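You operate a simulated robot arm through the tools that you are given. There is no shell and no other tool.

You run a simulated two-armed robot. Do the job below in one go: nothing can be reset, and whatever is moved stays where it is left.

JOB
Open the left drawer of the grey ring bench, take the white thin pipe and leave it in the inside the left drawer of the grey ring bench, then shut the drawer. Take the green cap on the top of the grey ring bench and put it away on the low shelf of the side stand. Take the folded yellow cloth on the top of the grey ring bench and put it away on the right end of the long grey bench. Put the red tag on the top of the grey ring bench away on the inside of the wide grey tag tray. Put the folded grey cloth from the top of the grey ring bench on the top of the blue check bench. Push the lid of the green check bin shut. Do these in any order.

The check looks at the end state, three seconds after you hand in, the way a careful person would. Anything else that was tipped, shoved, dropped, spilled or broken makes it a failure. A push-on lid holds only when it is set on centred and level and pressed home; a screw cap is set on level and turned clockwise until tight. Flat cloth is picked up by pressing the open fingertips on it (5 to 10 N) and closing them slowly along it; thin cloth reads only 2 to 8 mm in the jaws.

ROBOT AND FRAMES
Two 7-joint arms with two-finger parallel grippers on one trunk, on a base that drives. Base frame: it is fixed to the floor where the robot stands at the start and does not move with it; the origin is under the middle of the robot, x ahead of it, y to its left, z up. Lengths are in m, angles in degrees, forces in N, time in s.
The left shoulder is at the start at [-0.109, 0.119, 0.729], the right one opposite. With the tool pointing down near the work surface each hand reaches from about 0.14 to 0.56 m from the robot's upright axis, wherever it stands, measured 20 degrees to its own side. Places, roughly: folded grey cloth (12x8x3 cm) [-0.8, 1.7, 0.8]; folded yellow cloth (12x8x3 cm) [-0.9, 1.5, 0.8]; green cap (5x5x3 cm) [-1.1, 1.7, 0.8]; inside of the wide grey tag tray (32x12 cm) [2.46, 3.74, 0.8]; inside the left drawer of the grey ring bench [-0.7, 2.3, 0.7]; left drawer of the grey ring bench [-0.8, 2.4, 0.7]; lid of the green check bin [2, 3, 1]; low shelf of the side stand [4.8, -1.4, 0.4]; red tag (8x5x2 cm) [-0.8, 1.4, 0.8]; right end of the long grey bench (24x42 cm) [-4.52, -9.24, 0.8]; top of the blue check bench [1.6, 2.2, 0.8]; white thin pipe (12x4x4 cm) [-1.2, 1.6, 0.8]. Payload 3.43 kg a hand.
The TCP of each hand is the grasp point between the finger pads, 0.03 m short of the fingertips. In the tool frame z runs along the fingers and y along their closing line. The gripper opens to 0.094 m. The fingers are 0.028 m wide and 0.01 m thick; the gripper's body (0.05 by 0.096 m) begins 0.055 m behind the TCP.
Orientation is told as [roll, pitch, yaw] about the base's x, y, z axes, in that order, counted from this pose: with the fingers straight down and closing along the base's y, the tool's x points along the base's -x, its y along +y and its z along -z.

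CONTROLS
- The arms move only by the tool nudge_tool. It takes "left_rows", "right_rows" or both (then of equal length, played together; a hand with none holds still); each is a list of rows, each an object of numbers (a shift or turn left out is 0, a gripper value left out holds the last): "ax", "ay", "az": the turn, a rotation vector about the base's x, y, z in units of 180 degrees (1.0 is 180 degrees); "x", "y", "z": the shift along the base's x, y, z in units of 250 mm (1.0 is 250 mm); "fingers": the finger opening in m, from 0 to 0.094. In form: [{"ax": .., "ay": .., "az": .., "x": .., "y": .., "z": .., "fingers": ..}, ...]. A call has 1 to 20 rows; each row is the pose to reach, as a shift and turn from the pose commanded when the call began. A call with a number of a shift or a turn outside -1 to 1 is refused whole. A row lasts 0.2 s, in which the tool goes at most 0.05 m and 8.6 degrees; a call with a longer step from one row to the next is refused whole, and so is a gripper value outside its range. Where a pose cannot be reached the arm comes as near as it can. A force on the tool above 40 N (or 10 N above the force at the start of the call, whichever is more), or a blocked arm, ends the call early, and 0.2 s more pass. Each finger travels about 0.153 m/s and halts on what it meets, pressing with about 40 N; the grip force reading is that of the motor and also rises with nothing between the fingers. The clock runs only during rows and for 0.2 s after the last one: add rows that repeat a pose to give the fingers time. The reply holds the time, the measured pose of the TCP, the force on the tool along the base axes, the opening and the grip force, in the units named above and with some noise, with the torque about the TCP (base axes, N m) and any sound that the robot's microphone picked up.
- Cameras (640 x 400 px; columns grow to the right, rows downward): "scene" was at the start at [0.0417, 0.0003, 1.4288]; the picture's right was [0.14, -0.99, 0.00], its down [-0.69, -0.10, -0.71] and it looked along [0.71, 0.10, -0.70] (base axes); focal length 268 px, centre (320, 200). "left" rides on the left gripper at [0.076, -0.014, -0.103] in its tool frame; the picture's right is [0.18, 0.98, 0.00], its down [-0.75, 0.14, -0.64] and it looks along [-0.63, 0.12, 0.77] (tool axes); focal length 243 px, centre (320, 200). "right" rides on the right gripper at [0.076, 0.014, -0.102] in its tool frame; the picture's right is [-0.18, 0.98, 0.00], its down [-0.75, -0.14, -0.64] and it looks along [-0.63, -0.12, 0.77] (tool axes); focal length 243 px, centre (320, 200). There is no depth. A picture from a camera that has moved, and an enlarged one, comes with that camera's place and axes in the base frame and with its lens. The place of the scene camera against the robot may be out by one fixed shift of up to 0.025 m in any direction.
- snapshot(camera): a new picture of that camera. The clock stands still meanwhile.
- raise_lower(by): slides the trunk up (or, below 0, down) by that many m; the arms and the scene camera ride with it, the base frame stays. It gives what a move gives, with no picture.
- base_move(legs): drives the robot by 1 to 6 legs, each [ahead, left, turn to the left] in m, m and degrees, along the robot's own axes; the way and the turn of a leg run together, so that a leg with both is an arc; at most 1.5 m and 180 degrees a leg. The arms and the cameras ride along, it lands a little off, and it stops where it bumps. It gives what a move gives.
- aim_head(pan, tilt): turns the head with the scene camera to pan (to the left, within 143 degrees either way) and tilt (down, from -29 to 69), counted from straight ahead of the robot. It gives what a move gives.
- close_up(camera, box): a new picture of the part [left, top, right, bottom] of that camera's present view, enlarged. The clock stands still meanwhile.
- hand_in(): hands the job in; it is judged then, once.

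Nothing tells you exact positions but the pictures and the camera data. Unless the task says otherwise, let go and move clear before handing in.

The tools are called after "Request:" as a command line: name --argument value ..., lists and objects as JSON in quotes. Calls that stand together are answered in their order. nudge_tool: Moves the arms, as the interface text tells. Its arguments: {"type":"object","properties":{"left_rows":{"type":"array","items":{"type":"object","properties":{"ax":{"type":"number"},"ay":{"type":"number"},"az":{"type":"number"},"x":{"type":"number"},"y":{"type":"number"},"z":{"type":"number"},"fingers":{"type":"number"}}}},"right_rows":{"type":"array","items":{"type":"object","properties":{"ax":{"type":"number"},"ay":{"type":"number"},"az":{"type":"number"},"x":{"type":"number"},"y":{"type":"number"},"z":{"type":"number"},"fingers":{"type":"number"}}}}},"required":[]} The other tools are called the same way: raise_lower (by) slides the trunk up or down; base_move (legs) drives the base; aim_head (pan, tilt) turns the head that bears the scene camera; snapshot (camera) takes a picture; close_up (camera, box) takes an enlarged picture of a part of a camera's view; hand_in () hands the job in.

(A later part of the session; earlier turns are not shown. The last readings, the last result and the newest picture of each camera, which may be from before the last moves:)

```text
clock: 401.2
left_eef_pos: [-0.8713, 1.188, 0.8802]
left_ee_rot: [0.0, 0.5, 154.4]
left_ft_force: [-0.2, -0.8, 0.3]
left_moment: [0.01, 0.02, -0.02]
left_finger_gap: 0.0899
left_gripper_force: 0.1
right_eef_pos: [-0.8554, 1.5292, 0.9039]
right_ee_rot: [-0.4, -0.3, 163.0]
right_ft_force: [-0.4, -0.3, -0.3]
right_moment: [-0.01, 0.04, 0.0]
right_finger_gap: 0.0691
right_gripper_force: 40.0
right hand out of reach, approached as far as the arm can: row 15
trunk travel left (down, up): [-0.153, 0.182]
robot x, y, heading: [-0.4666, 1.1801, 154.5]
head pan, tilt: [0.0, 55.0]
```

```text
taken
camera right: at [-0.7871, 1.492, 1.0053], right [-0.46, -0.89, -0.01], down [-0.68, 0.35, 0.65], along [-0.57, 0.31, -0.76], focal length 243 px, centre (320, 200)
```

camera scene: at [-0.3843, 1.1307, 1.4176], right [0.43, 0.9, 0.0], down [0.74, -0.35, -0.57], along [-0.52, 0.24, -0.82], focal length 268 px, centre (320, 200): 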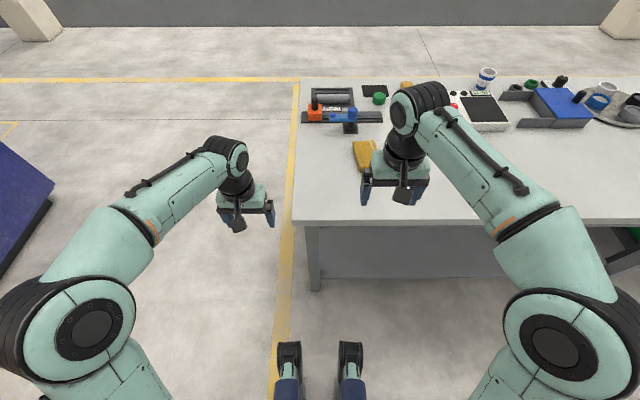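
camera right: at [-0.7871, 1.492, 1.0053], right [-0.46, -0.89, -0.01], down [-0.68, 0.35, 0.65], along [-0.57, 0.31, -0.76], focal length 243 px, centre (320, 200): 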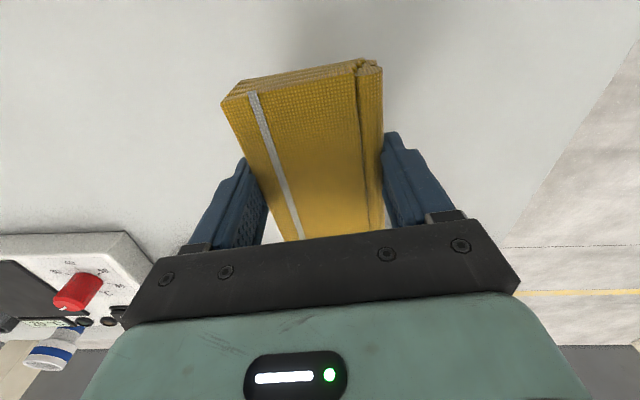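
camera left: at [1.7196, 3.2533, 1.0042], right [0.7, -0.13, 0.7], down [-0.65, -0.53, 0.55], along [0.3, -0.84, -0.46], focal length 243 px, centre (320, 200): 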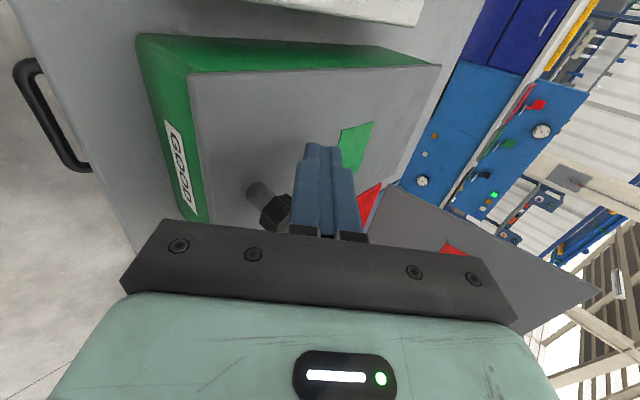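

The yellow cloth is held in the right hand. I back off, tuck the hand in, and drive around the bench's near end to its back side for the green cap.

Request:
base_move --legs '[[-0.4, 0, 0]]'

Request:
nudge_tool --right_rows '[{"x": 0.12, "y": -0.06, "z": 0.05}, {"x": 0.24, "y": -0.12, "z": 0.1}, {"x": 0.36, "y": -0.18, "z": 0.2}, {"x": 0.45, "y": -0.21, "z": 0.28}]' --left_rows '[{"z": 0.15}, {"z": 0.3}, {"z": 0.4}, {"z": 0.4}]'

Request:
base_move --legs '[[0, 0.95, 0], [1.5, 0, 0], [0.55, 0, 0], [0, 0, 180]]'

Request:
aim_head --pan 30 --tilt 35

Request:
snapshot --camera "scene"

```text
clock: 403.7
left_eef_pos: [-0.5094, 1.0176, 0.8781]
left_ee_rot: [0.0, 0.6, 154.4]
left_ft_force: [0.2, -0.2, 0.8]
left_moment: [-0.05, 0.01, -0.03]
left_finger_gap: 0.0899
left_gripper_force: 0.1
right_eef_pos: [-0.4925, 1.3579, 0.9033]
right_ee_rot: [-0.5, -0.3, 163.2]
right_ft_force: [-0.4, 0.0, -0.6]
right_moment: [-0.02, -0.01, -0.01]
right_finger_gap: 0.0689
right_gripper_force: 39.8
trunk travel left (down, up): [-0.153, 0.182]
robot x, y, heading: [-0.1026, 1.0145, 154.5]
head pan, tilt: [0.0, 55.0]
```

```text
clock: 404.7
left_eef_pos: [-0.5081, 1.0174, 0.9801]
left_ee_rot: [-0.1, 0.7, 154.6]
left_ft_force: [0.0, 1.0, -0.2]
left_moment: [0.02, -0.01, -0.03]
left_finger_gap: 0.0898
left_gripper_force: 0.1
right_eef_pos: [-0.3825, 1.3052, 0.9721]
right_ee_rot: [-0.7, -0.1, 163.1]
right_ft_force: [1.0, 0.0, -0.4]
right_moment: [-0.01, 0.01, -0.03]
right_finger_gap: 0.0686
right_gripper_force: 39.7
trunk travel left (down, up): [-0.153, 0.182]
robot x, y, heading: [-0.1057, 1.011, 154.6]
head pan, tilt: [0.0, 55.0]
```

```text
clock: 430.6
left_eef_pos: [-1.972, 1.0423, 0.9809]
left_ee_rot: [0.0, 0.6, -25.6]
left_ft_force: [-0.2, -0.4, 0.5]
left_moment: [0.02, 0.02, -0.01]
left_finger_gap: 0.09
left_gripper_force: 0.1
right_eef_pos: [-2.0988, 0.7541, 0.9724]
right_ee_rot: [-0.5, -0.2, -17.0]
right_ft_force: [0.3, 0.2, 0.2]
right_moment: [-0.03, -0.04, 0.0]
right_finger_gap: 0.0689
right_gripper_force: 39.9
trunk travel left (down, up): [-0.153, 0.182]
robot x, y, heading: [-2.3748, 1.0497, -25.4]
head pan, tilt: [0.0, 55.0]
```

```text
clock: 431.5
left_eef_pos: [-1.972, 1.0422, 0.9797]
left_ee_rot: [0.0, 0.6, -25.5]
left_ft_force: [-0.7, -1.0, 0.5]
left_moment: [-0.03, -0.03, 0.05]
left_finger_gap: 0.09
left_gripper_force: 0.1
right_eef_pos: [-2.0979, 0.7556, 0.9728]
right_ee_rot: [-0.5, -0.3, -17.0]
right_ft_force: [0.0, -0.1, 0.4]
right_moment: [-0.01, 0.03, -0.01]
right_finger_gap: 0.069
right_gripper_force: 40.0
trunk travel left (down, up): [-0.153, 0.182]
robot x, y, heading: [-2.3793, 1.0502, -25.7]
head pan, tilt: [30.0, 35.0]
```

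```text
taken
camera scene: at [-2.3251, 1.06, 1.4457], right [0.08, -1.0, 0.0], down [-0.57, -0.05, -0.82], along [0.82, 0.07, -0.57], focal length 268 px, centre (320, 200)
```

scene: 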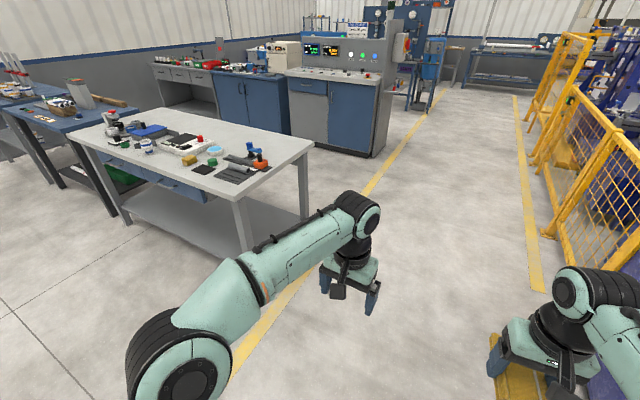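

The cap is around (-1.12, 1.753). I strafe left along the bench's back side to face it.

Request:
base_move --legs '[[0, 1.03, 0], [0.15, 0, 0]]'

Request:
aim_head --pan 5 --tilt 50

Request:
snapshot --camera "scene"

Request:
snapshot --camera "left"

```text
clock: 442.0
left_eef_pos: [-1.3885, 1.9186, 0.9799]
left_ee_rot: [0.0, 0.6, -25.7]
left_ft_force: [-1.0, -1.1, -0.1]
left_moment: [0.0, 0.01, 0.0]
left_finger_gap: 0.0901
left_gripper_force: 0.0
right_eef_pos: [-1.515, 1.631, 0.9715]
right_ee_rot: [-0.6, -0.1, -17.1]
right_ft_force: [0.2, -0.1, -1.0]
right_moment: [0.01, 0.0, 0.04]
right_finger_gap: 0.0687
right_gripper_force: 40.5
trunk travel left (down, up): [-0.153, 0.182]
robot x, y, heading: [-1.794, 1.9275, -25.7]
head pan, tilt: [30.0, 35.0]
```

```text
clock: 442.9
left_eef_pos: [-1.3884, 1.919, 0.9811]
left_ee_rot: [0.0, 0.6, -25.7]
left_ft_force: [0.4, 0.0, 0.1]
left_moment: [0.0, -0.04, 0.02]
left_finger_gap: 0.0902
left_gripper_force: 0.1
right_eef_pos: [-1.5154, 1.6315, 0.9721]
right_ee_rot: [-0.5, -0.3, -17.2]
right_ft_force: [-0.6, 0.7, -0.9]
right_moment: [-0.01, 0.02, -0.01]
right_finger_gap: 0.0691
right_gripper_force: 39.8
trunk travel left (down, up): [-0.153, 0.182]
robot x, y, heading: [-1.7996, 1.9296, -25.2]
head pan, tilt: [5.0, 50.0]
```

```text
taken
camera scene: at [-1.7573, 1.904, 1.4241], right [-0.35, -0.94, 0.0], down [-0.72, 0.27, -0.64], along [0.6, -0.22, -0.77], focal length 268 px, centre (320, 200)
```

scene: 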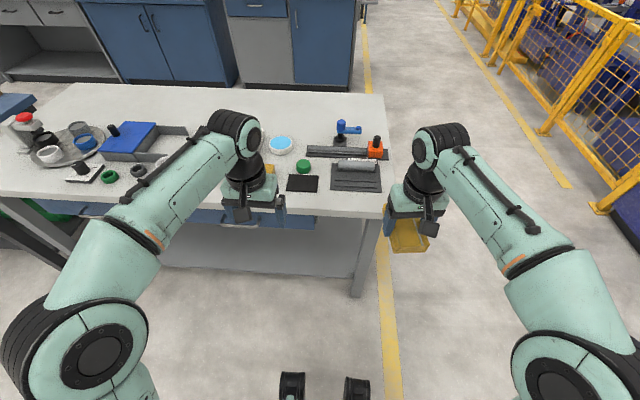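

```text
taken
camera left: at [-1.463, 1.9397, 1.0828], right [0.26, 0.97, 0.0], down [0.75, -0.2, 0.63], along [0.61, -0.16, -0.77], focal length 243 px, centre (320, 200)
```

left: 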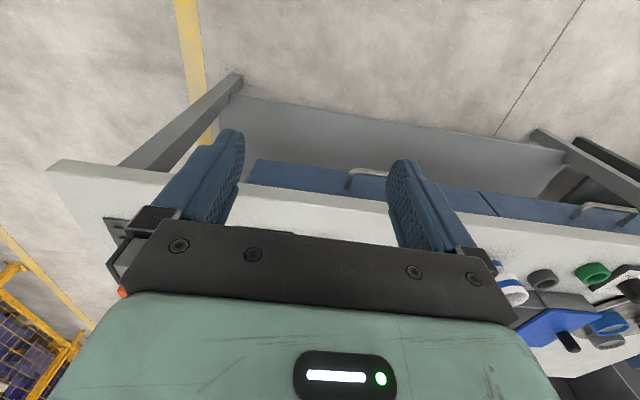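

I drive in 17 cm and tilt the left hand 45° forward for the cap grasp.

Request:
nudge_tool --left_rows '[{"ax": -0.018, "ay": -0.0378}, {"ax": -0.036, "ay": -0.0756}, {"ax": -0.054, "ay": -0.1134}, {"ax": -0.072, "ay": -0.1512}, {"ax": -0.09, "ay": -0.189}, {"ax": -0.1075, "ay": -0.2257}, {"ax": -0.1075, "ay": -0.2257}]'

Request:
base_move --legs '[[0.17, 0, 0]]'

Request:
snapshot --camera "left"

Request:
snapshot --camera "scene"

```text
clock: 444.5
left_eef_pos: [-1.3887, 1.9198, 0.9793]
left_ee_rot: [0.4, -44.6, -25.9]
left_ft_force: [0.7, -0.3, 0.0]
left_moment: [-0.03, 0.0, -0.03]
left_finger_gap: 0.09
left_gripper_force: 0.1
right_eef_pos: [-1.5159, 1.6309, 0.9722]
right_ee_rot: [-0.5, -0.1, -17.1]
right_ft_force: [1.2, 0.1, -1.1]
right_moment: [0.03, -0.01, 0.01]
right_finger_gap: 0.0692
right_gripper_force: 40.2
trunk travel left (down, up): [-0.153, 0.182]
robot x, y, heading: [-1.793, 1.9246, -25.6]
head pan, tilt: [5.0, 50.0]
```

```text
clock: 445.9
left_eef_pos: [-1.2362, 1.8468, 0.9793]
left_ee_rot: [0.3, -44.4, -25.9]
left_ft_force: [0.3, 0.1, 0.6]
left_moment: [0.03, 0.01, -0.01]
left_finger_gap: 0.09
left_gripper_force: 0.0
right_eef_pos: [-1.3646, 1.5574, 0.9726]
right_ee_rot: [-0.4, -0.2, -17.1]
right_ft_force: [0.3, 0.3, -0.2]
right_moment: [-0.01, -0.01, 0.01]
right_finger_gap: 0.069
right_gripper_force: 40.0
trunk travel left (down, up): [-0.153, 0.182]
robot x, y, heading: [-1.639, 1.8562, -25.5]
head pan, tilt: [5.0, 50.0]
```

```text
taken
camera left: at [-1.3564, 1.8887, 0.9991], right [0.31, 0.94, -0.13], down [0.14, 0.09, 0.99], along [0.94, -0.32, -0.11], focal length 243 px, centre (320, 200)
```

left: 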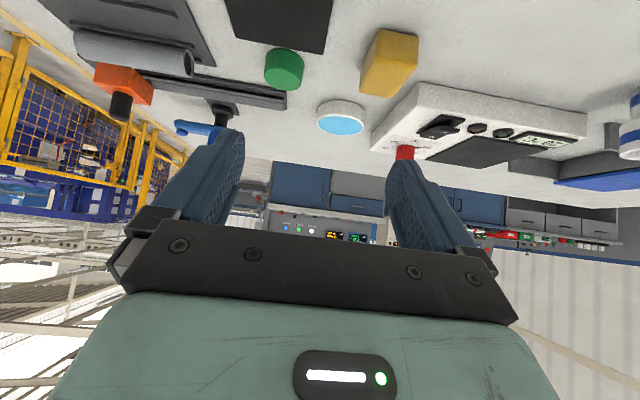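

```text
taken
camera scene: at [-1.6046, 1.831, 1.424], right [-0.35, -0.94, 0.0], down [-0.72, 0.27, -0.64], along [0.6, -0.23, -0.77], focal length 268 px, centre (320, 200)
```

scene: 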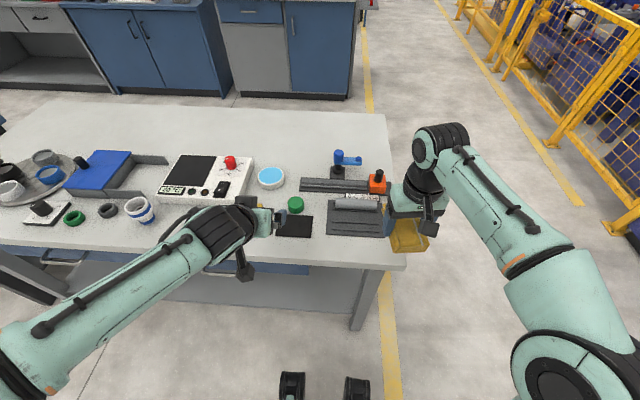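

The cap is seen ahead of the fingers. I zoom for its exact centre.

Request:
close_up --camera "left" --box '[200, 0, 400, 125]'

```text
3.20 times, centred on (300, 62) of left
camera zoom: at [-1.3564, 1.8887, 0.9991], right [0.31, 0.94, -0.13], down [0.14, 0.09, 0.99], along [0.94, -0.32, -0.11], focal length 776 px, centre (384, 640)
```

zoom: 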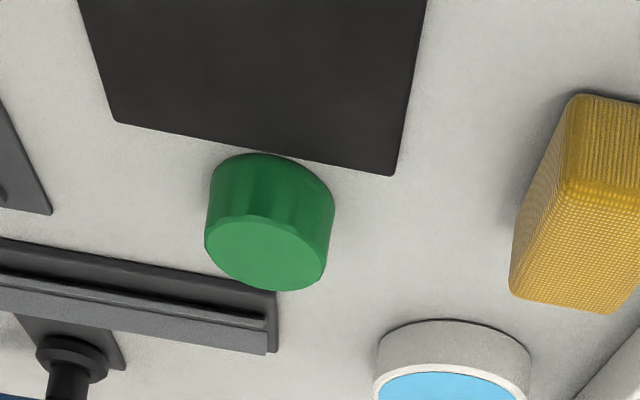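

Cap centre (-1.116, 1.740), about 4.7 cm wide, its near side at the edge of the black pad. I move over it and descend with the fingers left and right of it.

Request:
nudge_tool --left_rows '[{"x": 0.11, "y": -0.1, "z": -0.05}, {"x": 0.22, "y": -0.2, "z": -0.1}, {"x": 0.33, "y": -0.3, "z": -0.18}, {"x": 0.42, "y": -0.385, "z": -0.28}, {"x": 0.449, "y": -0.412, "z": -0.36}, {"x": 0.449, "y": -0.412, "z": -0.42}, {"x": 0.449, "y": -0.412, "z": -0.42}]'

Request:
snapshot --camera "left"

Request:
close_up --camera "scene" --box '[220, 150, 380, 250]'

```text
clock: 447.5
left_eef_pos: [-1.1236, 1.7439, 0.8761]
left_ee_rot: [0.3, -44.5, -25.9]
left_ft_force: [-0.8, -0.1, -1.2]
left_moment: [0.02, -0.02, 0.01]
left_finger_gap: 0.09
left_gripper_force: 0.2
right_eef_pos: [-1.364, 1.5576, 0.9721]
right_ee_rot: [-0.5, -0.3, -17.2]
right_ft_force: [-0.5, -0.3, -0.4]
right_moment: [0.01, 0.02, -0.02]
right_finger_gap: 0.0691
right_gripper_force: 39.8
trunk travel left (down, up): [-0.153, 0.182]
robot x, y, heading: [-1.6411, 1.8543, -25.5]
head pan, tilt: [5.0, 50.0]
```

```text
taken
camera left: at [-1.2445, 1.7858, 0.8946], right [0.31, 0.94, -0.13], down [0.14, 0.09, 0.99], along [0.94, -0.32, -0.1], focal length 243 px, centre (320, 200)
```

left: 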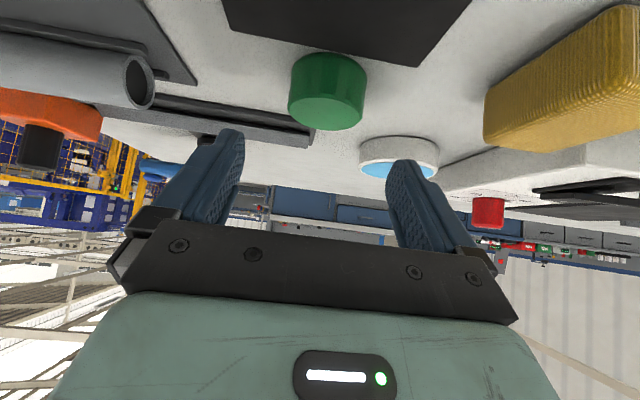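

```text
4.00 times, centred on (300, 200) of scene
camera zoom: at [-1.6055, 1.8314, 1.424], right [-0.35, -0.94, 0.0], down [-0.72, 0.27, -0.64], along [0.6, -0.23, -0.77], focal length 1073 px, centre (400, 200)
```

zoom: 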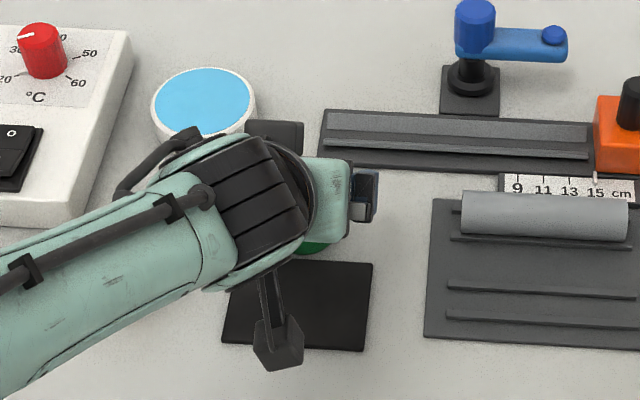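

Aligned. Lowering to the grasp height and closing on the cap.

Request:
nudge_tool --left_rows '[{"z": -0.06, "fingers": 0.08}, {"z": -0.12}, {"z": -0.15}, {"z": -0.163}, {"z": -0.163}]'

Request:
snapshot --camera "left"

```text
clock: 448.7
left_eef_pos: [-1.1246, 1.7427, 0.8346]
left_ee_rot: [0.3, -44.5, -26.0]
left_ft_force: [-0.2, 0.7, 0.2]
left_moment: [-0.01, -0.01, 0.0]
left_finger_gap: 0.08
left_gripper_force: 0.1
right_eef_pos: [-1.3642, 1.5582, 0.9738]
right_ee_rot: [-0.5, -0.1, -17.2]
right_ft_force: [0.3, 0.1, -0.1]
right_moment: [0.04, 0.0, 0.01]
right_finger_gap: 0.0691
right_gripper_force: 40.2
trunk travel left (down, up): [-0.153, 0.182]
robot x, y, heading: [-1.6377, 1.8568, -25.5]
head pan, tilt: [5.0, 50.0]
```

```text
taken
camera left: at [-1.2448, 1.7862, 0.8533], right [0.31, 0.94, -0.13], down [0.14, 0.09, 0.99], along [0.94, -0.32, -0.11], focal length 243 px, centre (320, 200)
```

left: 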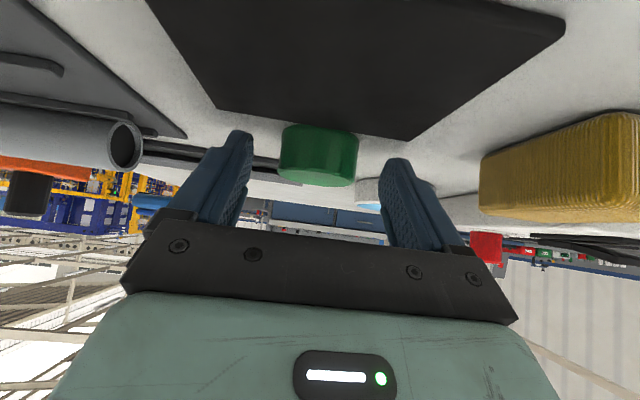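

Cap centred between the fingers. Closing, then a slow lift.

Request:
nudge_tool --left_rows '[{"fingers": 0.068}, {"fingers": 0.058}, {"fingers": 0.05}, {"fingers": 0.042}, {"fingers": 0.036}, {"fingers": 0.036}]'

Request:
nudge_tool --left_rows '[{"z": 0.01}, {"z": 0.03}, {"z": 0.06}, {"z": 0.1}, {"z": 0.15}, {"z": 0.2}, {"z": 0.28}, {"z": 0.36}, {"z": 0.44}, {"z": 0.52}]'

Request:
snapshot --camera "left"

```text
clock: 450.1
left_eef_pos: [-1.1243, 1.7438, 0.8348]
left_ee_rot: [0.4, -44.4, -25.9]
left_ft_force: [0.1, -0.2, -0.6]
left_moment: [0.01, 0.02, 0.01]
left_finger_gap: 0.0469
left_gripper_force: 40.0
right_eef_pos: [-1.3647, 1.558, 0.9731]
right_ee_rot: [-0.5, -0.1, -17.2]
right_ft_force: [-0.3, -0.3, -0.3]
right_moment: [0.0, 0.01, 0.02]
right_finger_gap: 0.0689
right_gripper_force: 40.5
trunk travel left (down, up): [-0.153, 0.182]
robot x, y, heading: [-1.6451, 1.8536, -25.7]
head pan, tilt: [5.0, 50.0]
```

```text
clock: 452.3
left_eef_pos: [-1.126, 1.7448, 0.9652]
left_ee_rot: [0.3, -44.4, -26.1]
left_ft_force: [-1.3, 0.0, -0.5]
left_moment: [-0.01, -0.02, -0.05]
left_finger_gap: 0.0469
left_gripper_force: 39.7
right_eef_pos: [-1.3637, 1.5573, 0.9726]
right_ee_rot: [-0.6, -0.2, -17.2]
right_ft_force: [-0.5, 0.6, 0.0]
right_moment: [0.02, 0.01, -0.01]
right_finger_gap: 0.069
right_gripper_force: 40.8
trunk travel left (down, up): [-0.153, 0.182]
robot x, y, heading: [-1.6412, 1.8519, -25.7]
head pan, tilt: [5.0, 50.0]
```

```text
taken
camera left: at [-1.2449, 1.7866, 0.984], right [0.31, 0.94, -0.12], down [0.14, 0.08, 0.99], along [0.94, -0.32, -0.11], focal length 243 px, centre (320, 200)
```

left: 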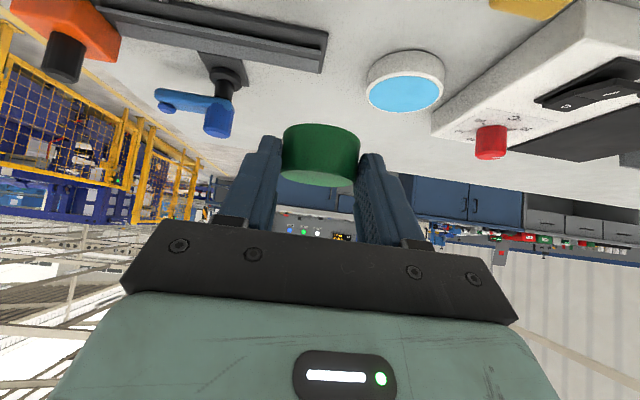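

The cap (47 mm) is held firmly at 45° tilt. I back off, sidestep to the lane centre (which runs parallel to the bench), and drive down it toward the side stand.

Request:
base_move --legs '[[-0.32, 0, 0], [0, -1.03, 0]]'

Request:
nudge_tool --left_rows '[{"x": -0.1, "y": 0.047, "z": 0.02}, {"x": -0.2, "y": 0.095, "z": 0.04}, {"x": -0.3, "y": 0.142, "z": 0.06}, {"x": -0.4, "y": 0.19, "z": 0.06}]'

Request:
aim_head --pan 0 --tilt 25

Request:
snapshot --camera "scene"

```text
clock: 463.4
left_eef_pos: [-1.8567, 0.9536, 0.9647]
left_ee_rot: [0.4, -44.4, -25.8]
left_ft_force: [-0.4, 0.1, -0.5]
left_moment: [-0.02, -0.02, -0.04]
left_finger_gap: 0.0469
left_gripper_force: 40.0
right_eef_pos: [-2.0955, 0.7676, 0.9724]
right_ee_rot: [-0.5, -0.2, -17.0]
right_ft_force: [0.2, -0.2, 0.1]
right_moment: [-0.01, 0.0, 0.0]
right_finger_gap: 0.0691
right_gripper_force: 40.3
trunk travel left (down, up): [-0.153, 0.182]
robot x, y, heading: [-2.3711, 1.0631, -25.5]
head pan, tilt: [5.0, 50.0]
```

```text
clock: 464.4
left_eef_pos: [-1.9571, 1.0004, 0.98]
left_ee_rot: [0.3, -44.4, -25.8]
left_ft_force: [0.0, 0.1, 0.5]
left_moment: [-0.03, 0.0, 0.0]
left_finger_gap: 0.0467
left_gripper_force: 40.3
right_eef_pos: [-2.0958, 0.7677, 0.9738]
right_ee_rot: [-0.5, -0.2, -17.0]
right_ft_force: [0.1, -0.3, 0.2]
right_moment: [-0.01, 0.02, -0.01]
right_finger_gap: 0.0688
right_gripper_force: 40.1
trunk travel left (down, up): [-0.153, 0.182]
robot x, y, heading: [-2.3749, 1.0617, -25.4]
head pan, tilt: [5.0, 50.0]
```

```text
clock: 465.3
left_eef_pos: [-1.9562, 0.9999, 0.9789]
left_ee_rot: [0.3, -44.5, -25.8]
left_ft_force: [-0.1, 0.1, 0.2]
left_moment: [0.0, 0.01, 0.0]
left_finger_gap: 0.047
left_gripper_force: 40.1
right_eef_pos: [-2.0953, 0.7678, 0.9713]
right_ee_rot: [-0.5, -0.2, -17.0]
right_ft_force: [-0.1, -0.2, -1.0]
right_moment: [-0.03, 0.03, -0.02]
right_finger_gap: 0.069
right_gripper_force: 40.3
trunk travel left (down, up): [-0.153, 0.182]
robot x, y, heading: [-2.372, 1.0597, -25.6]
head pan, tilt: [0.0, 25.0]
```

```text
taken
camera scene: at [-2.3271, 1.0272, 1.4614], right [-0.43, -0.9, 0.0], down [-0.38, 0.18, -0.91], along [0.82, -0.39, -0.42], focal length 268 px, centre (320, 200)
```

scene: 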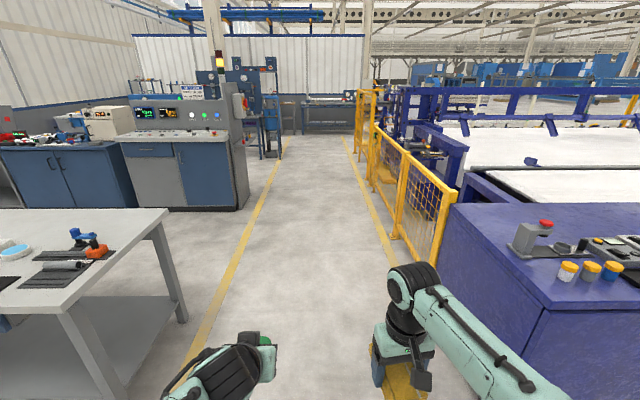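

The lane is clear. I drive forward along it.

Request:
base_move --legs '[[1.5, 0, 0], [1.5, 0, 0], [1.5, 0, 0]]'

Request:
snapshot --camera "scene"

```text
clock: 486.8
left_eef_pos: [2.1083, -0.948, 0.9798]
left_ee_rot: [0.2, -44.4, -25.9]
left_ft_force: [0.8, -0.3, 0.2]
left_moment: [0.0, 0.04, 0.0]
left_finger_gap: 0.0469
left_gripper_force: 39.4
right_eef_pos: [1.9688, -1.1803, 0.9725]
right_ee_rot: [-0.6, -0.2, -17.2]
right_ft_force: [-0.4, 0.4, -1.6]
right_moment: [-0.02, -0.01, 0.02]
right_finger_gap: 0.0691
right_gripper_force: 40.4
trunk travel left (down, up): [-0.153, 0.182]
robot x, y, heading: [1.6913, -0.8864, -25.8]
head pan, tilt: [0.0, 25.0]
```

```text
taken
camera scene: at [1.7379, -0.9196, 1.4615], right [-0.43, -0.9, 0.0], down [-0.38, 0.18, -0.91], along [0.82, -0.39, -0.42], focal length 268 px, centre (320, 200)
```

scene: 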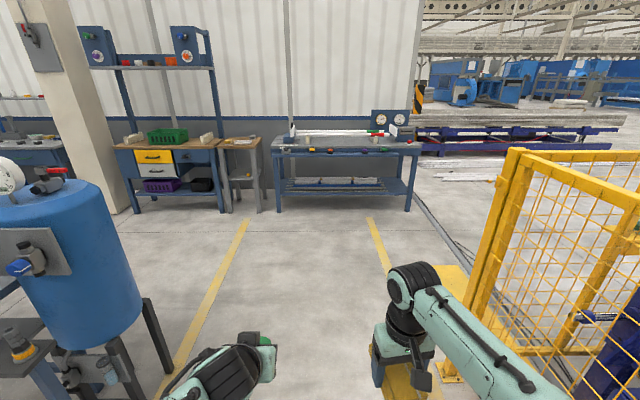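

The stand stands between the wooden bench and the blue rod bench; the blue tank on the left has ~30 cm clearance. I continue forward.

Request:
base_move --legs '[[1.2, 0, 0], [0.95, 0, 0]]'

Request:
aim_head --pan 40 --tilt 30

Request:
snapshot --camera "scene"

Request:
aim_head --pan 80 --tilt 35

Request:
snapshot --camera "scene"

```text
clock: 497.5
left_eef_pos: [4.0527, -1.8691, 0.9799]
left_ee_rot: [0.3, -44.4, -25.8]
left_ft_force: [-0.1, 0.1, -0.6]
left_moment: [0.01, -0.02, -0.02]
left_finger_gap: 0.047
left_gripper_force: 40.1
right_eef_pos: [3.9121, -2.1034, 0.9727]
right_ee_rot: [-0.4, -0.2, -17.0]
right_ft_force: [0.1, 0.1, -0.9]
right_moment: [-0.02, 0.01, 0.01]
right_finger_gap: 0.069
right_gripper_force: 39.8
trunk travel left (down, up): [-0.153, 0.182]
robot x, y, heading: [3.6348, -1.8041, -25.4]
head pan, tilt: [0.0, 25.0]
```

```text
clock: 498.5
left_eef_pos: [4.0523, -1.8703, 0.9803]
left_ee_rot: [0.2, -44.4, -25.8]
left_ft_force: [0.1, 0.0, -0.3]
left_moment: [0.02, 0.02, 0.0]
left_finger_gap: 0.0463
left_gripper_force: 39.9
right_eef_pos: [3.912, -2.1034, 0.9722]
right_ee_rot: [-0.5, -0.3, -17.0]
right_ft_force: [0.0, -0.1, -0.1]
right_moment: [0.02, -0.02, -0.01]
right_finger_gap: 0.0689
right_gripper_force: 40.3
trunk travel left (down, up): [-0.153, 0.182]
robot x, y, heading: [3.6335, -1.8056, -25.5]
head pan, tilt: [40.0, 30.0]
```

```text
taken
camera scene: at [3.6851, -1.7808, 1.4536], right [0.25, -0.97, 0.0], down [-0.48, -0.13, -0.87], along [0.84, 0.22, -0.5], focal length 268 px, centre (320, 200)
```

scene: 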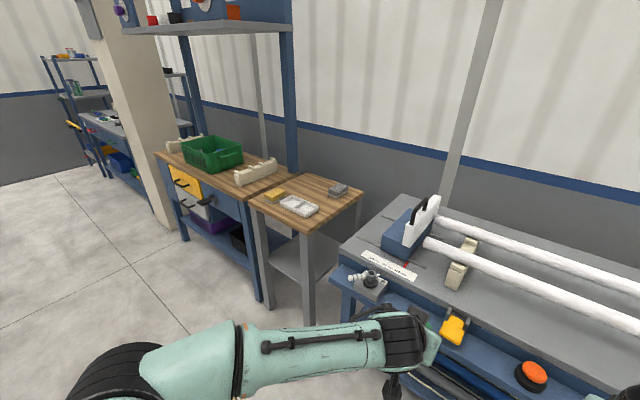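

```text
clock: 499.6
left_eef_pos: [4.0525, -1.8697, 0.9806]
left_ee_rot: [0.3, -44.4, -25.8]
left_ft_force: [0.5, 0.1, 0.8]
left_moment: [-0.05, 0.0, 0.03]
left_finger_gap: 0.0468
left_gripper_force: 40.0
right_eef_pos: [3.9122, -2.1031, 0.9724]
right_ee_rot: [-0.5, -0.2, -17.0]
right_ft_force: [0.0, 0.2, -0.2]
right_moment: [0.03, 0.02, 0.03]
right_finger_gap: 0.0687
right_gripper_force: 40.2
trunk travel left (down, up): [-0.153, 0.182]
robot x, y, heading: [3.6351, -1.8056, -25.5]
head pan, tilt: [80.0, 35.0]
```

```text
taken
camera scene: at [3.6487, -1.7317, 1.4458], right [0.81, -0.58, 0.0], down [-0.33, -0.47, -0.82], along [0.48, 0.67, -0.57], focal length 268 px, centre (320, 200)
```

scene: 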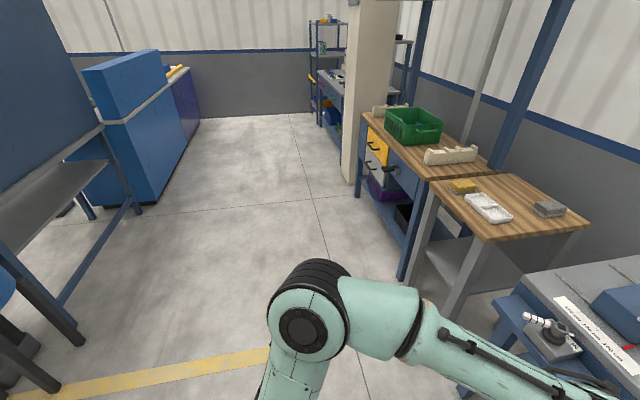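

The stand is to my left-front. I strafe left in front of it, then lower the trunk to work at the low shelf.

Request:
base_move --legs '[[0, 0.78, 0]]'

Request:
raise_lower --by -0.15

Request:
aim_head --pan 10 --tilt 45

Request:
snapshot --camera "scene"

Request:
snapshot --camera "left"

```text
clock: 506.9
left_eef_pos: [4.3885, -1.1689, 0.9786]
left_ee_rot: [0.3, -44.4, -26.2]
left_ft_force: [1.1, 0.5, 0.2]
left_moment: [0.01, -0.03, 0.0]
left_finger_gap: 0.0468
left_gripper_force: 40.5
right_eef_pos: [4.246, -1.4007, 0.9729]
right_ee_rot: [-0.5, -0.2, -17.3]
right_ft_force: [-0.9, 0.3, -0.8]
right_moment: [-0.03, 0.03, -0.01]
right_finger_gap: 0.0687
right_gripper_force: 39.6
trunk travel left (down, up): [-0.153, 0.182]
robot x, y, heading: [3.9686, -1.1083, -25.7]
head pan, tilt: [80.0, 35.0]
```

```text
clock: 508.6
left_eef_pos: [4.3874, -1.1687, 0.8289]
left_ee_rot: [0.3, -44.4, -26.1]
left_ft_force: [-0.8, 0.0, 0.1]
left_moment: [-0.02, 0.02, -0.01]
left_finger_gap: 0.0466
left_gripper_force: 40.2
right_eef_pos: [4.2452, -1.4011, 0.821]
right_ee_rot: [-0.5, -0.2, -17.3]
right_ft_force: [-0.2, 0.9, -0.6]
right_moment: [0.03, 0.01, 0.02]
right_finger_gap: 0.069
right_gripper_force: 40.0
trunk travel left (down, up): [-0.003, 0.332]
robot x, y, heading: [3.9696, -1.1082, -25.5]
head pan, tilt: [80.0, 35.0]
```

```text
clock: 510.0
left_eef_pos: [4.3873, -1.1685, 0.8287]
left_ee_rot: [0.3, -44.4, -26.1]
left_ft_force: [-0.1, 0.1, -0.4]
left_moment: [-0.01, -0.02, 0.01]
left_finger_gap: 0.0469
left_gripper_force: 40.7
right_eef_pos: [4.2467, -1.4017, 0.8227]
right_ee_rot: [-0.5, -0.1, -17.4]
right_ft_force: [0.6, -0.2, -0.3]
right_moment: [0.02, -0.02, -0.02]
right_finger_gap: 0.0689
right_gripper_force: 40.0
trunk travel left (down, up): [-0.003, 0.332]
robot x, y, heading: [3.9684, -1.1072, -25.8]
head pan, tilt: [10.0, 45.0]
```

```text
taken
camera scene: at [4.0497, -1.1402, 1.2771], right [-0.27, -0.96, 0.0], down [-0.68, 0.19, -0.71], along [0.68, -0.19, -0.71], focal length 268 px, centre (320, 200)
```

scene: 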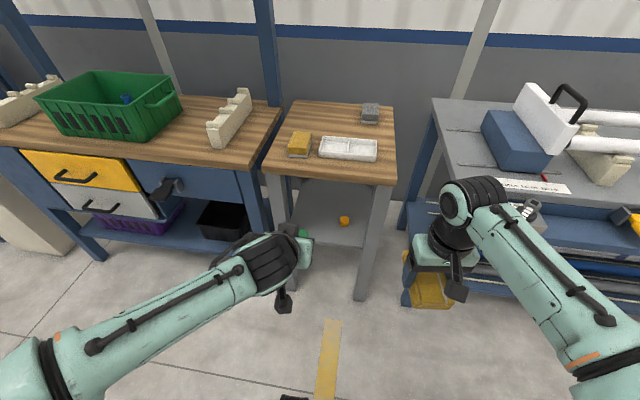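

```text
taken
camera left: at [4.2673, -1.1259, 0.8486], right [0.31, 0.94, -0.13], down [0.14, 0.09, 0.99], along [0.94, -0.32, -0.11], focal length 243 px, centre (320, 200)
```

left: 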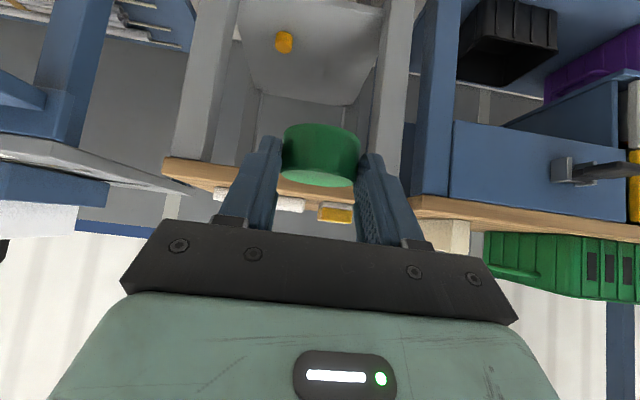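

The low shelf (z≈0.40) is visible with a small yellow cube on it; its front edge is at E2≈-4.765. I raise the right hand out of the way, back up a little, and lower the left hand in front of the stand.

Request:
base_move --legs '[[-0.15, 0, 0]]'

Request:
nudge_tool --left_rows '[{"x": 0.09, "y": -0.043, "z": -0.12}, {"x": 0.18, "y": -0.086, "z": -0.25}, {"x": 0.27, "y": -0.129, "z": -0.38}, {"x": 0.36, "y": -0.172, "z": -0.5}, {"x": 0.45, "y": -0.215, "z": -0.62}, {"x": 0.54, "y": -0.258, "z": -0.74}, {"x": 0.6, "y": -0.286, "z": -0.86}, {"x": 0.6, "y": -0.286, "z": -0.95}]' --right_rows '[{"z": 0.12}, {"z": 0.25}, {"z": 0.38}, {"z": 0.5, "x": -0.06, "y": 0.03}, {"z": 0.6, "x": -0.12, "y": 0.057}, {"z": 0.6, "x": -0.18, "y": 0.086}, {"z": 0.6, "x": -0.18, "y": 0.086}, {"z": 0.6, "x": -0.18, "y": 0.086}]'

Request:
snapshot --camera "scene"

```text
clock: 511.4
left_eef_pos: [4.2532, -1.1054, 0.831]
left_ee_rot: [0.3, -44.5, -26.0]
left_ft_force: [-0.3, -0.5, -0.7]
left_moment: [-0.01, -0.01, -0.01]
left_finger_gap: 0.047
left_gripper_force: 39.7
right_eef_pos: [4.1122, -1.3348, 0.8226]
right_ee_rot: [-0.5, -0.2, -17.3]
right_ft_force: [0.8, 0.8, -0.9]
right_moment: [0.01, -0.02, 0.0]
right_finger_gap: 0.0687
right_gripper_force: 40.2
trunk travel left (down, up): [-0.003, 0.332]
robot x, y, heading: [3.8371, -1.0417, -25.7]
head pan, tilt: [10.0, 45.0]
```

```text
clock: 513.2
left_eef_pos: [4.4041, -1.1764, 0.5918]
left_ee_rot: [0.3, -44.4, -26.1]
left_ft_force: [-0.5, 0.0, -0.5]
left_moment: [0.01, 0.01, -0.02]
left_finger_gap: 0.0469
left_gripper_force: 39.9
right_eef_pos: [4.0679, -1.3155, 0.9734]
right_ee_rot: [-0.4, -0.2, -17.2]
right_ft_force: [-1.5, -0.3, -0.3]
right_moment: [0.03, 0.06, 0.01]
right_finger_gap: 0.0689
right_gripper_force: 39.9
right hand out of reach, approached as far as the arm can: row 5
trunk travel left (down, up): [-0.003, 0.332]
robot x, y, heading: [3.835, -1.0425, -25.6]
head pan, tilt: [10.0, 45.0]
```

```text
taken
camera scene: at [3.9152, -1.0756, 1.2771], right [-0.27, -0.96, 0.0], down [-0.68, 0.19, -0.71], along [0.68, -0.19, -0.71], focal length 268 px, centre (320, 200)
```

scene: 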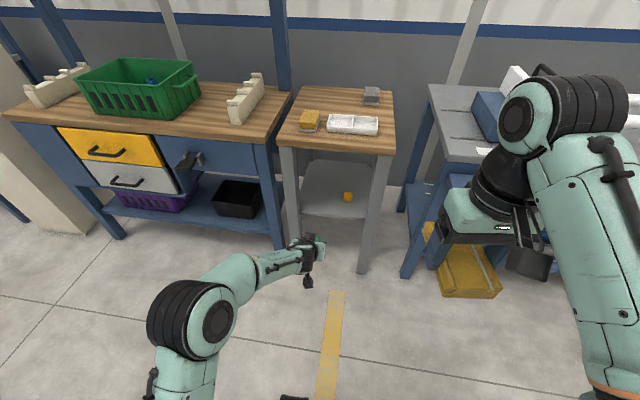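

Good. I lower the left hand further to shelf height in front of the stand.

Request:
nudge_tool --left_rows '[{"x": 0.01, "y": 0.022, "z": -0.12}, {"x": 0.02, "y": 0.045, "z": -0.24}, {"x": 0.04, "y": 0.08, "z": -0.36}, {"x": 0.053, "y": 0.112, "z": -0.46}, {"x": 0.053, "y": 0.112, "z": -0.54}, {"x": 0.053, "y": 0.112, "z": -0.54}]'

Request:
snapshot --camera "left"

Request:
close_up --camera "scene" --box '[240, 140, 440, 290]'

```text
clock: 514.6
left_eef_pos: [4.4169, -1.1464, 0.4571]
left_ee_rot: [0.4, -44.5, -26.0]
left_ft_force: [1.3, -0.3, -1.1]
left_moment: [-0.03, -0.03, 0.02]
left_finger_gap: 0.0468
left_gripper_force: 40.4
right_eef_pos: [4.0668, -1.3144, 0.9727]
right_ee_rot: [-0.6, -0.3, -17.3]
right_ft_force: [0.1, -0.5, -0.1]
right_moment: [-0.02, 0.06, 0.01]
right_finger_gap: 0.0688
right_gripper_force: 40.0
trunk travel left (down, up): [-0.003, 0.332]
robot x, y, heading: [3.8364, -1.0398, -25.4]
head pan, tilt: [10.0, 45.0]
```

```text
taken
camera left: at [4.2958, -1.1046, 0.4762], right [0.31, 0.94, -0.12], down [0.14, 0.09, 0.99], along [0.94, -0.32, -0.1], focal length 243 px, centre (320, 200)
```

left: 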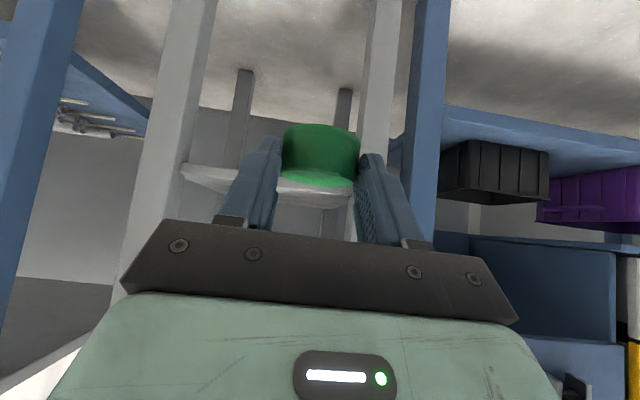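

```text
2.67 times, centred on (340, 215) of scene
camera zoom: at [3.9151, -1.0755, 1.2771], right [-0.27, -0.96, 0.0], down [-0.68, 0.19, -0.71], along [0.68, -0.19, -0.71], focal length 716 px, centre (267, 160)
```

zoom: 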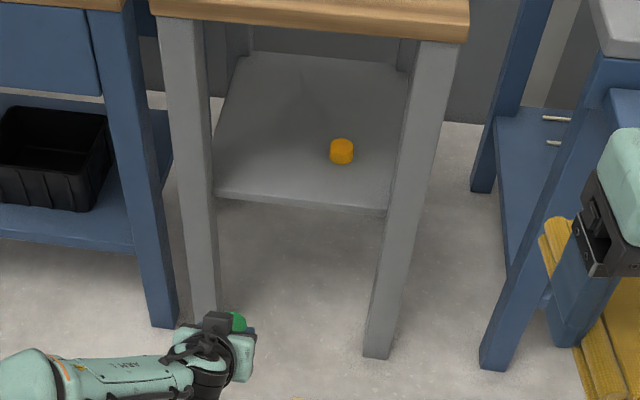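

The shelf also holds a yellow cap; free space on the left half. I zoom in with the left camera to fix the shelf's exact height before entering.

Request:
close_up --camera "left" --box '[120, 60, 440, 240]'

```text
2.00 times, centred on (280, 150) of left
camera zoom: at [4.2958, -1.1046, 0.4762], right [0.31, 0.94, -0.12], down [0.14, 0.09, 0.99], along [0.94, -0.32, -0.1], focal length 485 px, centre (400, 300)
```

zoom: 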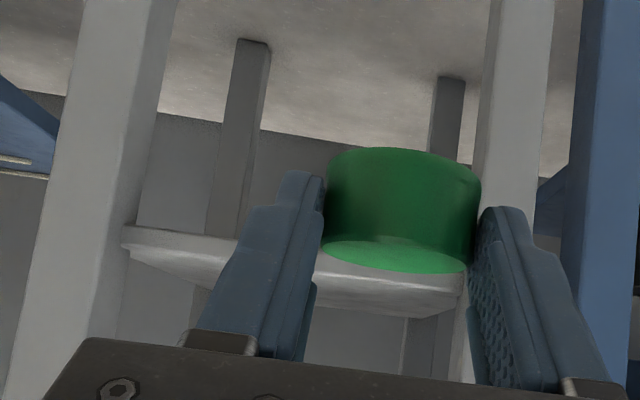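

Shelf top confirmed at z≈0.40. I shift the hand slightly right and drive forward so it enters between the legs.

Request:
nudge_tool --left_rows '[{"x": -0.029, "y": -0.061}, {"x": -0.029, "y": -0.061}]'

Request:
base_move --legs '[[0.25, 0, 0]]'

Request:
snapshot --camera "left"

Request:
aim_head --pan 15 --tilt 60

Request:
snapshot --camera "scene"

```text
clock: 515.2
left_eef_pos: [4.4089, -1.1632, 0.4569]
left_ee_rot: [0.3, -44.4, -26.0]
left_ft_force: [0.1, -0.2, -0.5]
left_moment: [0.0, -0.03, -0.01]
left_finger_gap: 0.0467
left_gripper_force: 39.6
right_eef_pos: [4.0669, -1.3144, 0.9729]
right_ee_rot: [-0.6, -0.3, -17.3]
right_ft_force: [0.0, -1.0, -1.7]
right_moment: [-0.01, -0.02, 0.01]
right_finger_gap: 0.0687
right_gripper_force: 39.8
trunk travel left (down, up): [-0.003, 0.332]
robot x, y, heading: [3.8375, -1.0371, -25.6]
head pan, tilt: [10.0, 45.0]
```

```text
clock: 517.0
left_eef_pos: [4.6338, -1.2698, 0.4576]
left_ee_rot: [0.3, -44.4, -26.0]
left_ft_force: [-0.3, 0.4, -0.7]
left_moment: [-0.01, 0.02, 0.0]
left_finger_gap: 0.0466
left_gripper_force: 40.4
right_eef_pos: [4.292, -1.4214, 0.9725]
right_ee_rot: [-0.5, -0.2, -17.1]
right_ft_force: [0.6, 0.1, -1.0]
right_moment: [0.01, 0.01, -0.01]
right_finger_gap: 0.0689
right_gripper_force: 39.6
trunk travel left (down, up): [-0.003, 0.332]
robot x, y, heading: [4.0579, -1.1484, -25.8]
head pan, tilt: [10.0, 45.0]
```

```text
taken
camera left: at [4.5124, -1.2269, 0.4763], right [0.31, 0.94, -0.13], down [0.14, 0.09, 0.99], along [0.94, -0.32, -0.11], focal length 243 px, centre (320, 200)
```

left: 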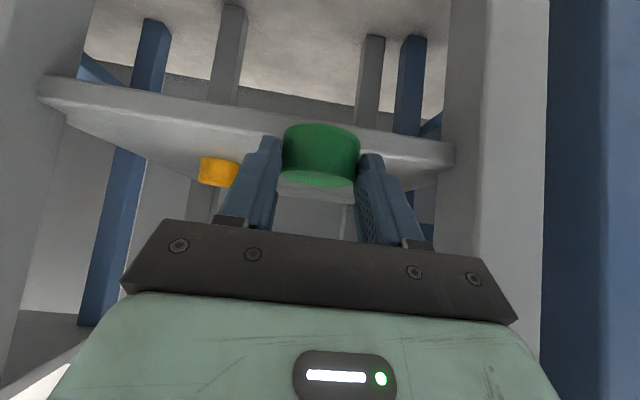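

```text
clock: 517.8
left_eef_pos: [4.6316, -1.2707, 0.4562]
left_ee_rot: [0.3, -44.5, -25.9]
left_ft_force: [0.9, 0.6, -0.5]
left_moment: [0.02, -0.01, 0.01]
left_finger_gap: 0.0469
left_gripper_force: 39.0
right_eef_pos: [4.2907, -1.421, 0.9724]
right_ee_rot: [-0.4, -0.1, -17.2]
right_ft_force: [0.2, -0.1, -0.4]
right_moment: [0.03, -0.01, -0.02]
right_finger_gap: 0.0692
right_gripper_force: 40.2
trunk travel left (down, up): [-0.003, 0.332]
robot x, y, heading: [4.0573, -1.1486, -25.4]
head pan, tilt: [15.0, 60.0]
```

```text
taken
camera scene: at [4.126, -1.1733, 1.2577], right [-0.18, -0.98, 0.0], down [-0.85, 0.16, -0.5], along [0.49, -0.09, -0.87], focal length 268 px, centre (320, 200)
```

scene: 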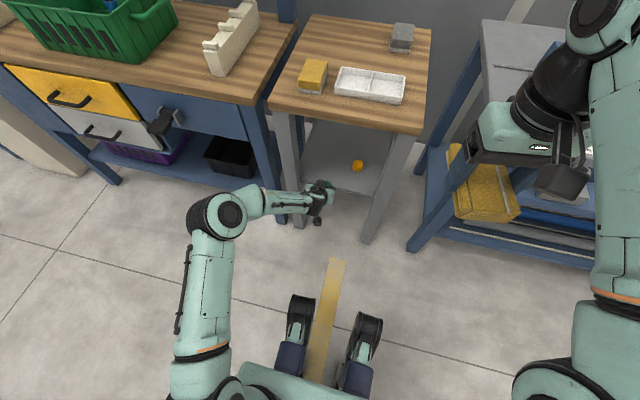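

The cap is at the shelf's front edge, well between the legs. I extend the arm 11 cm inward.

Request:
nudge_tool --left_rows '[{"x": 0.1, "y": -0.048}, {"x": 0.2, "y": -0.096}, {"x": 0.31, "y": -0.148}, {"x": 0.41, "y": -0.196}, {"x": 0.41, "y": -0.196}]'

Request:
snapshot --camera "left"

Request:
close_up --camera "scene" --box '[240, 100, 440, 250]'

```text
clock: 519.0
left_eef_pos: [4.7363, -1.3179, 0.456]
left_ee_rot: [0.3, -44.4, -25.9]
left_ft_force: [-0.4, -0.3, -0.2]
left_moment: [0.01, 0.04, 0.02]
left_finger_gap: 0.0468
left_gripper_force: 40.4
right_eef_pos: [4.2913, -1.4217, 0.9729]
right_ee_rot: [-0.5, -0.3, -17.2]
right_ft_force: [-1.2, 0.3, 0.0]
right_moment: [0.0, 0.02, -0.02]
right_finger_gap: 0.069
right_gripper_force: 39.5
trunk travel left (down, up): [-0.003, 0.332]
robot x, y, heading: [4.0584, -1.1478, -25.5]
head pan, tilt: [15.0, 60.0]
```

```text
taken
camera left: at [4.6153, -1.2763, 0.4757], right [0.31, 0.94, -0.13], down [0.14, 0.09, 0.99], along [0.94, -0.32, -0.11], focal length 243 px, centre (320, 200)
```

left: 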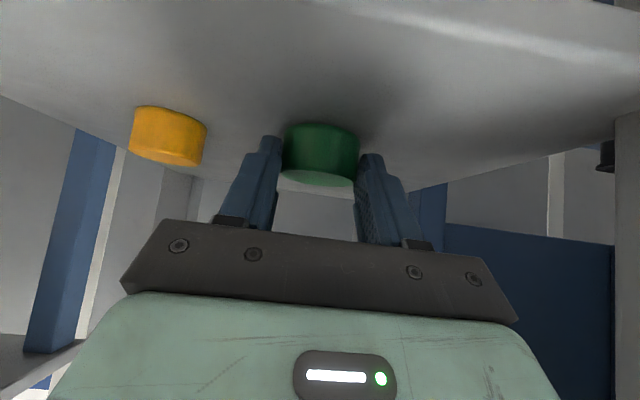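

```text
2.67 times, centred on (340, 175) of scene
camera zoom: at [4.126, -1.1732, 1.2576], right [-0.18, -0.98, 0.0], down [-0.85, 0.16, -0.5], along [0.49, -0.09, -0.87], focal length 716 px, centre (267, 267)
```

zoom: 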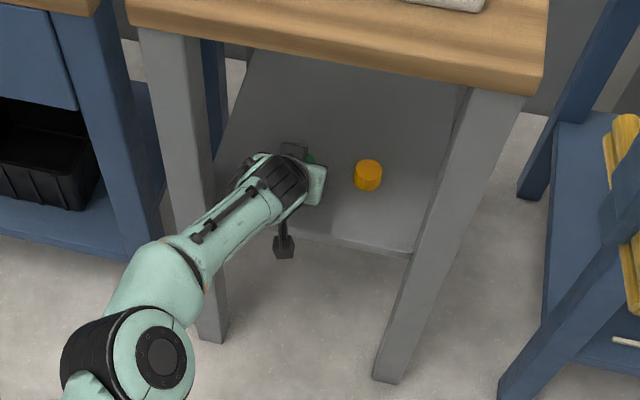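

The cap hovers over the free part of the shelf. Lowering gently to contact.

Request:
nudge_tool --left_rows '[{"z": -0.03}, {"z": -0.05}, {"z": -0.065}, {"z": -0.078}, {"z": -0.086}, {"z": -0.094}]'

```text
clock: 519.9
left_eef_pos: [4.7409, -1.3206, 0.4512]
left_ee_rot: [0.0, -45.7, -25.8]
left_ft_force: [1.0, -1.4, 5.8]
left_moment: [0.01, -0.09, -0.02]
left_finger_gap: 0.0468
left_gripper_force: 39.9
right_eef_pos: [4.2922, -1.4207, 0.9732]
right_ee_rot: [-0.7, -0.2, -17.2]
right_ft_force: [1.2, -0.4, -0.1]
right_moment: [-0.02, 0.03, -0.05]
right_finger_gap: 0.0689
right_gripper_force: 40.5
trunk travel left (down, up): [-0.003, 0.332]
robot x, y, heading: [4.0602, -1.1487, -25.7]
head pan, tilt: [15.0, 60.0]
stopped in row 4 (left hand): the force on the tool passed its limit at 43 N (the readings are from after the stop); the commanded pose is now the measured one
```

Contact – the cap rests on the shelf. I open the fingers and check.

Request:
nudge_tool --left_rows '[{"fingers": 0.055}, {"fingers": 0.065}, {"fingers": 0.072}, {"fingers": 0.072}]'

Request:
snapshot --camera "left"

```text
clock: 520.9
left_eef_pos: [4.7405, -1.3183, 0.451]
left_ee_rot: [0.0, -45.6, -25.7]
left_ft_force: [5.3, 11.7, 13.8]
left_moment: [-0.14, -0.09, 0.16]
left_finger_gap: 0.0652
left_gripper_force: 0.0
right_eef_pos: [4.2903, -1.4218, 0.9736]
right_ee_rot: [-0.6, -0.4, -17.1]
right_ft_force: [0.5, -0.4, -0.9]
right_moment: [-0.02, 0.0, 0.0]
right_finger_gap: 0.0692
right_gripper_force: 40.3
trunk travel left (down, up): [-0.003, 0.332]
robot x, y, heading: [4.0572, -1.1493, -25.5]
head pan, tilt: [15.0, 60.0]
```

```text
taken
camera left: at [4.6195, -1.2759, 0.4675], right [0.31, 0.94, -0.13], down [0.12, 0.1, 0.99], along [0.94, -0.32, -0.08], focal length 243 px, centre (320, 200)
```

left: 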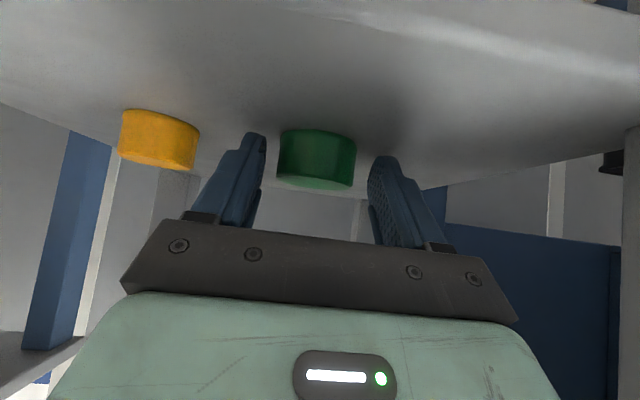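

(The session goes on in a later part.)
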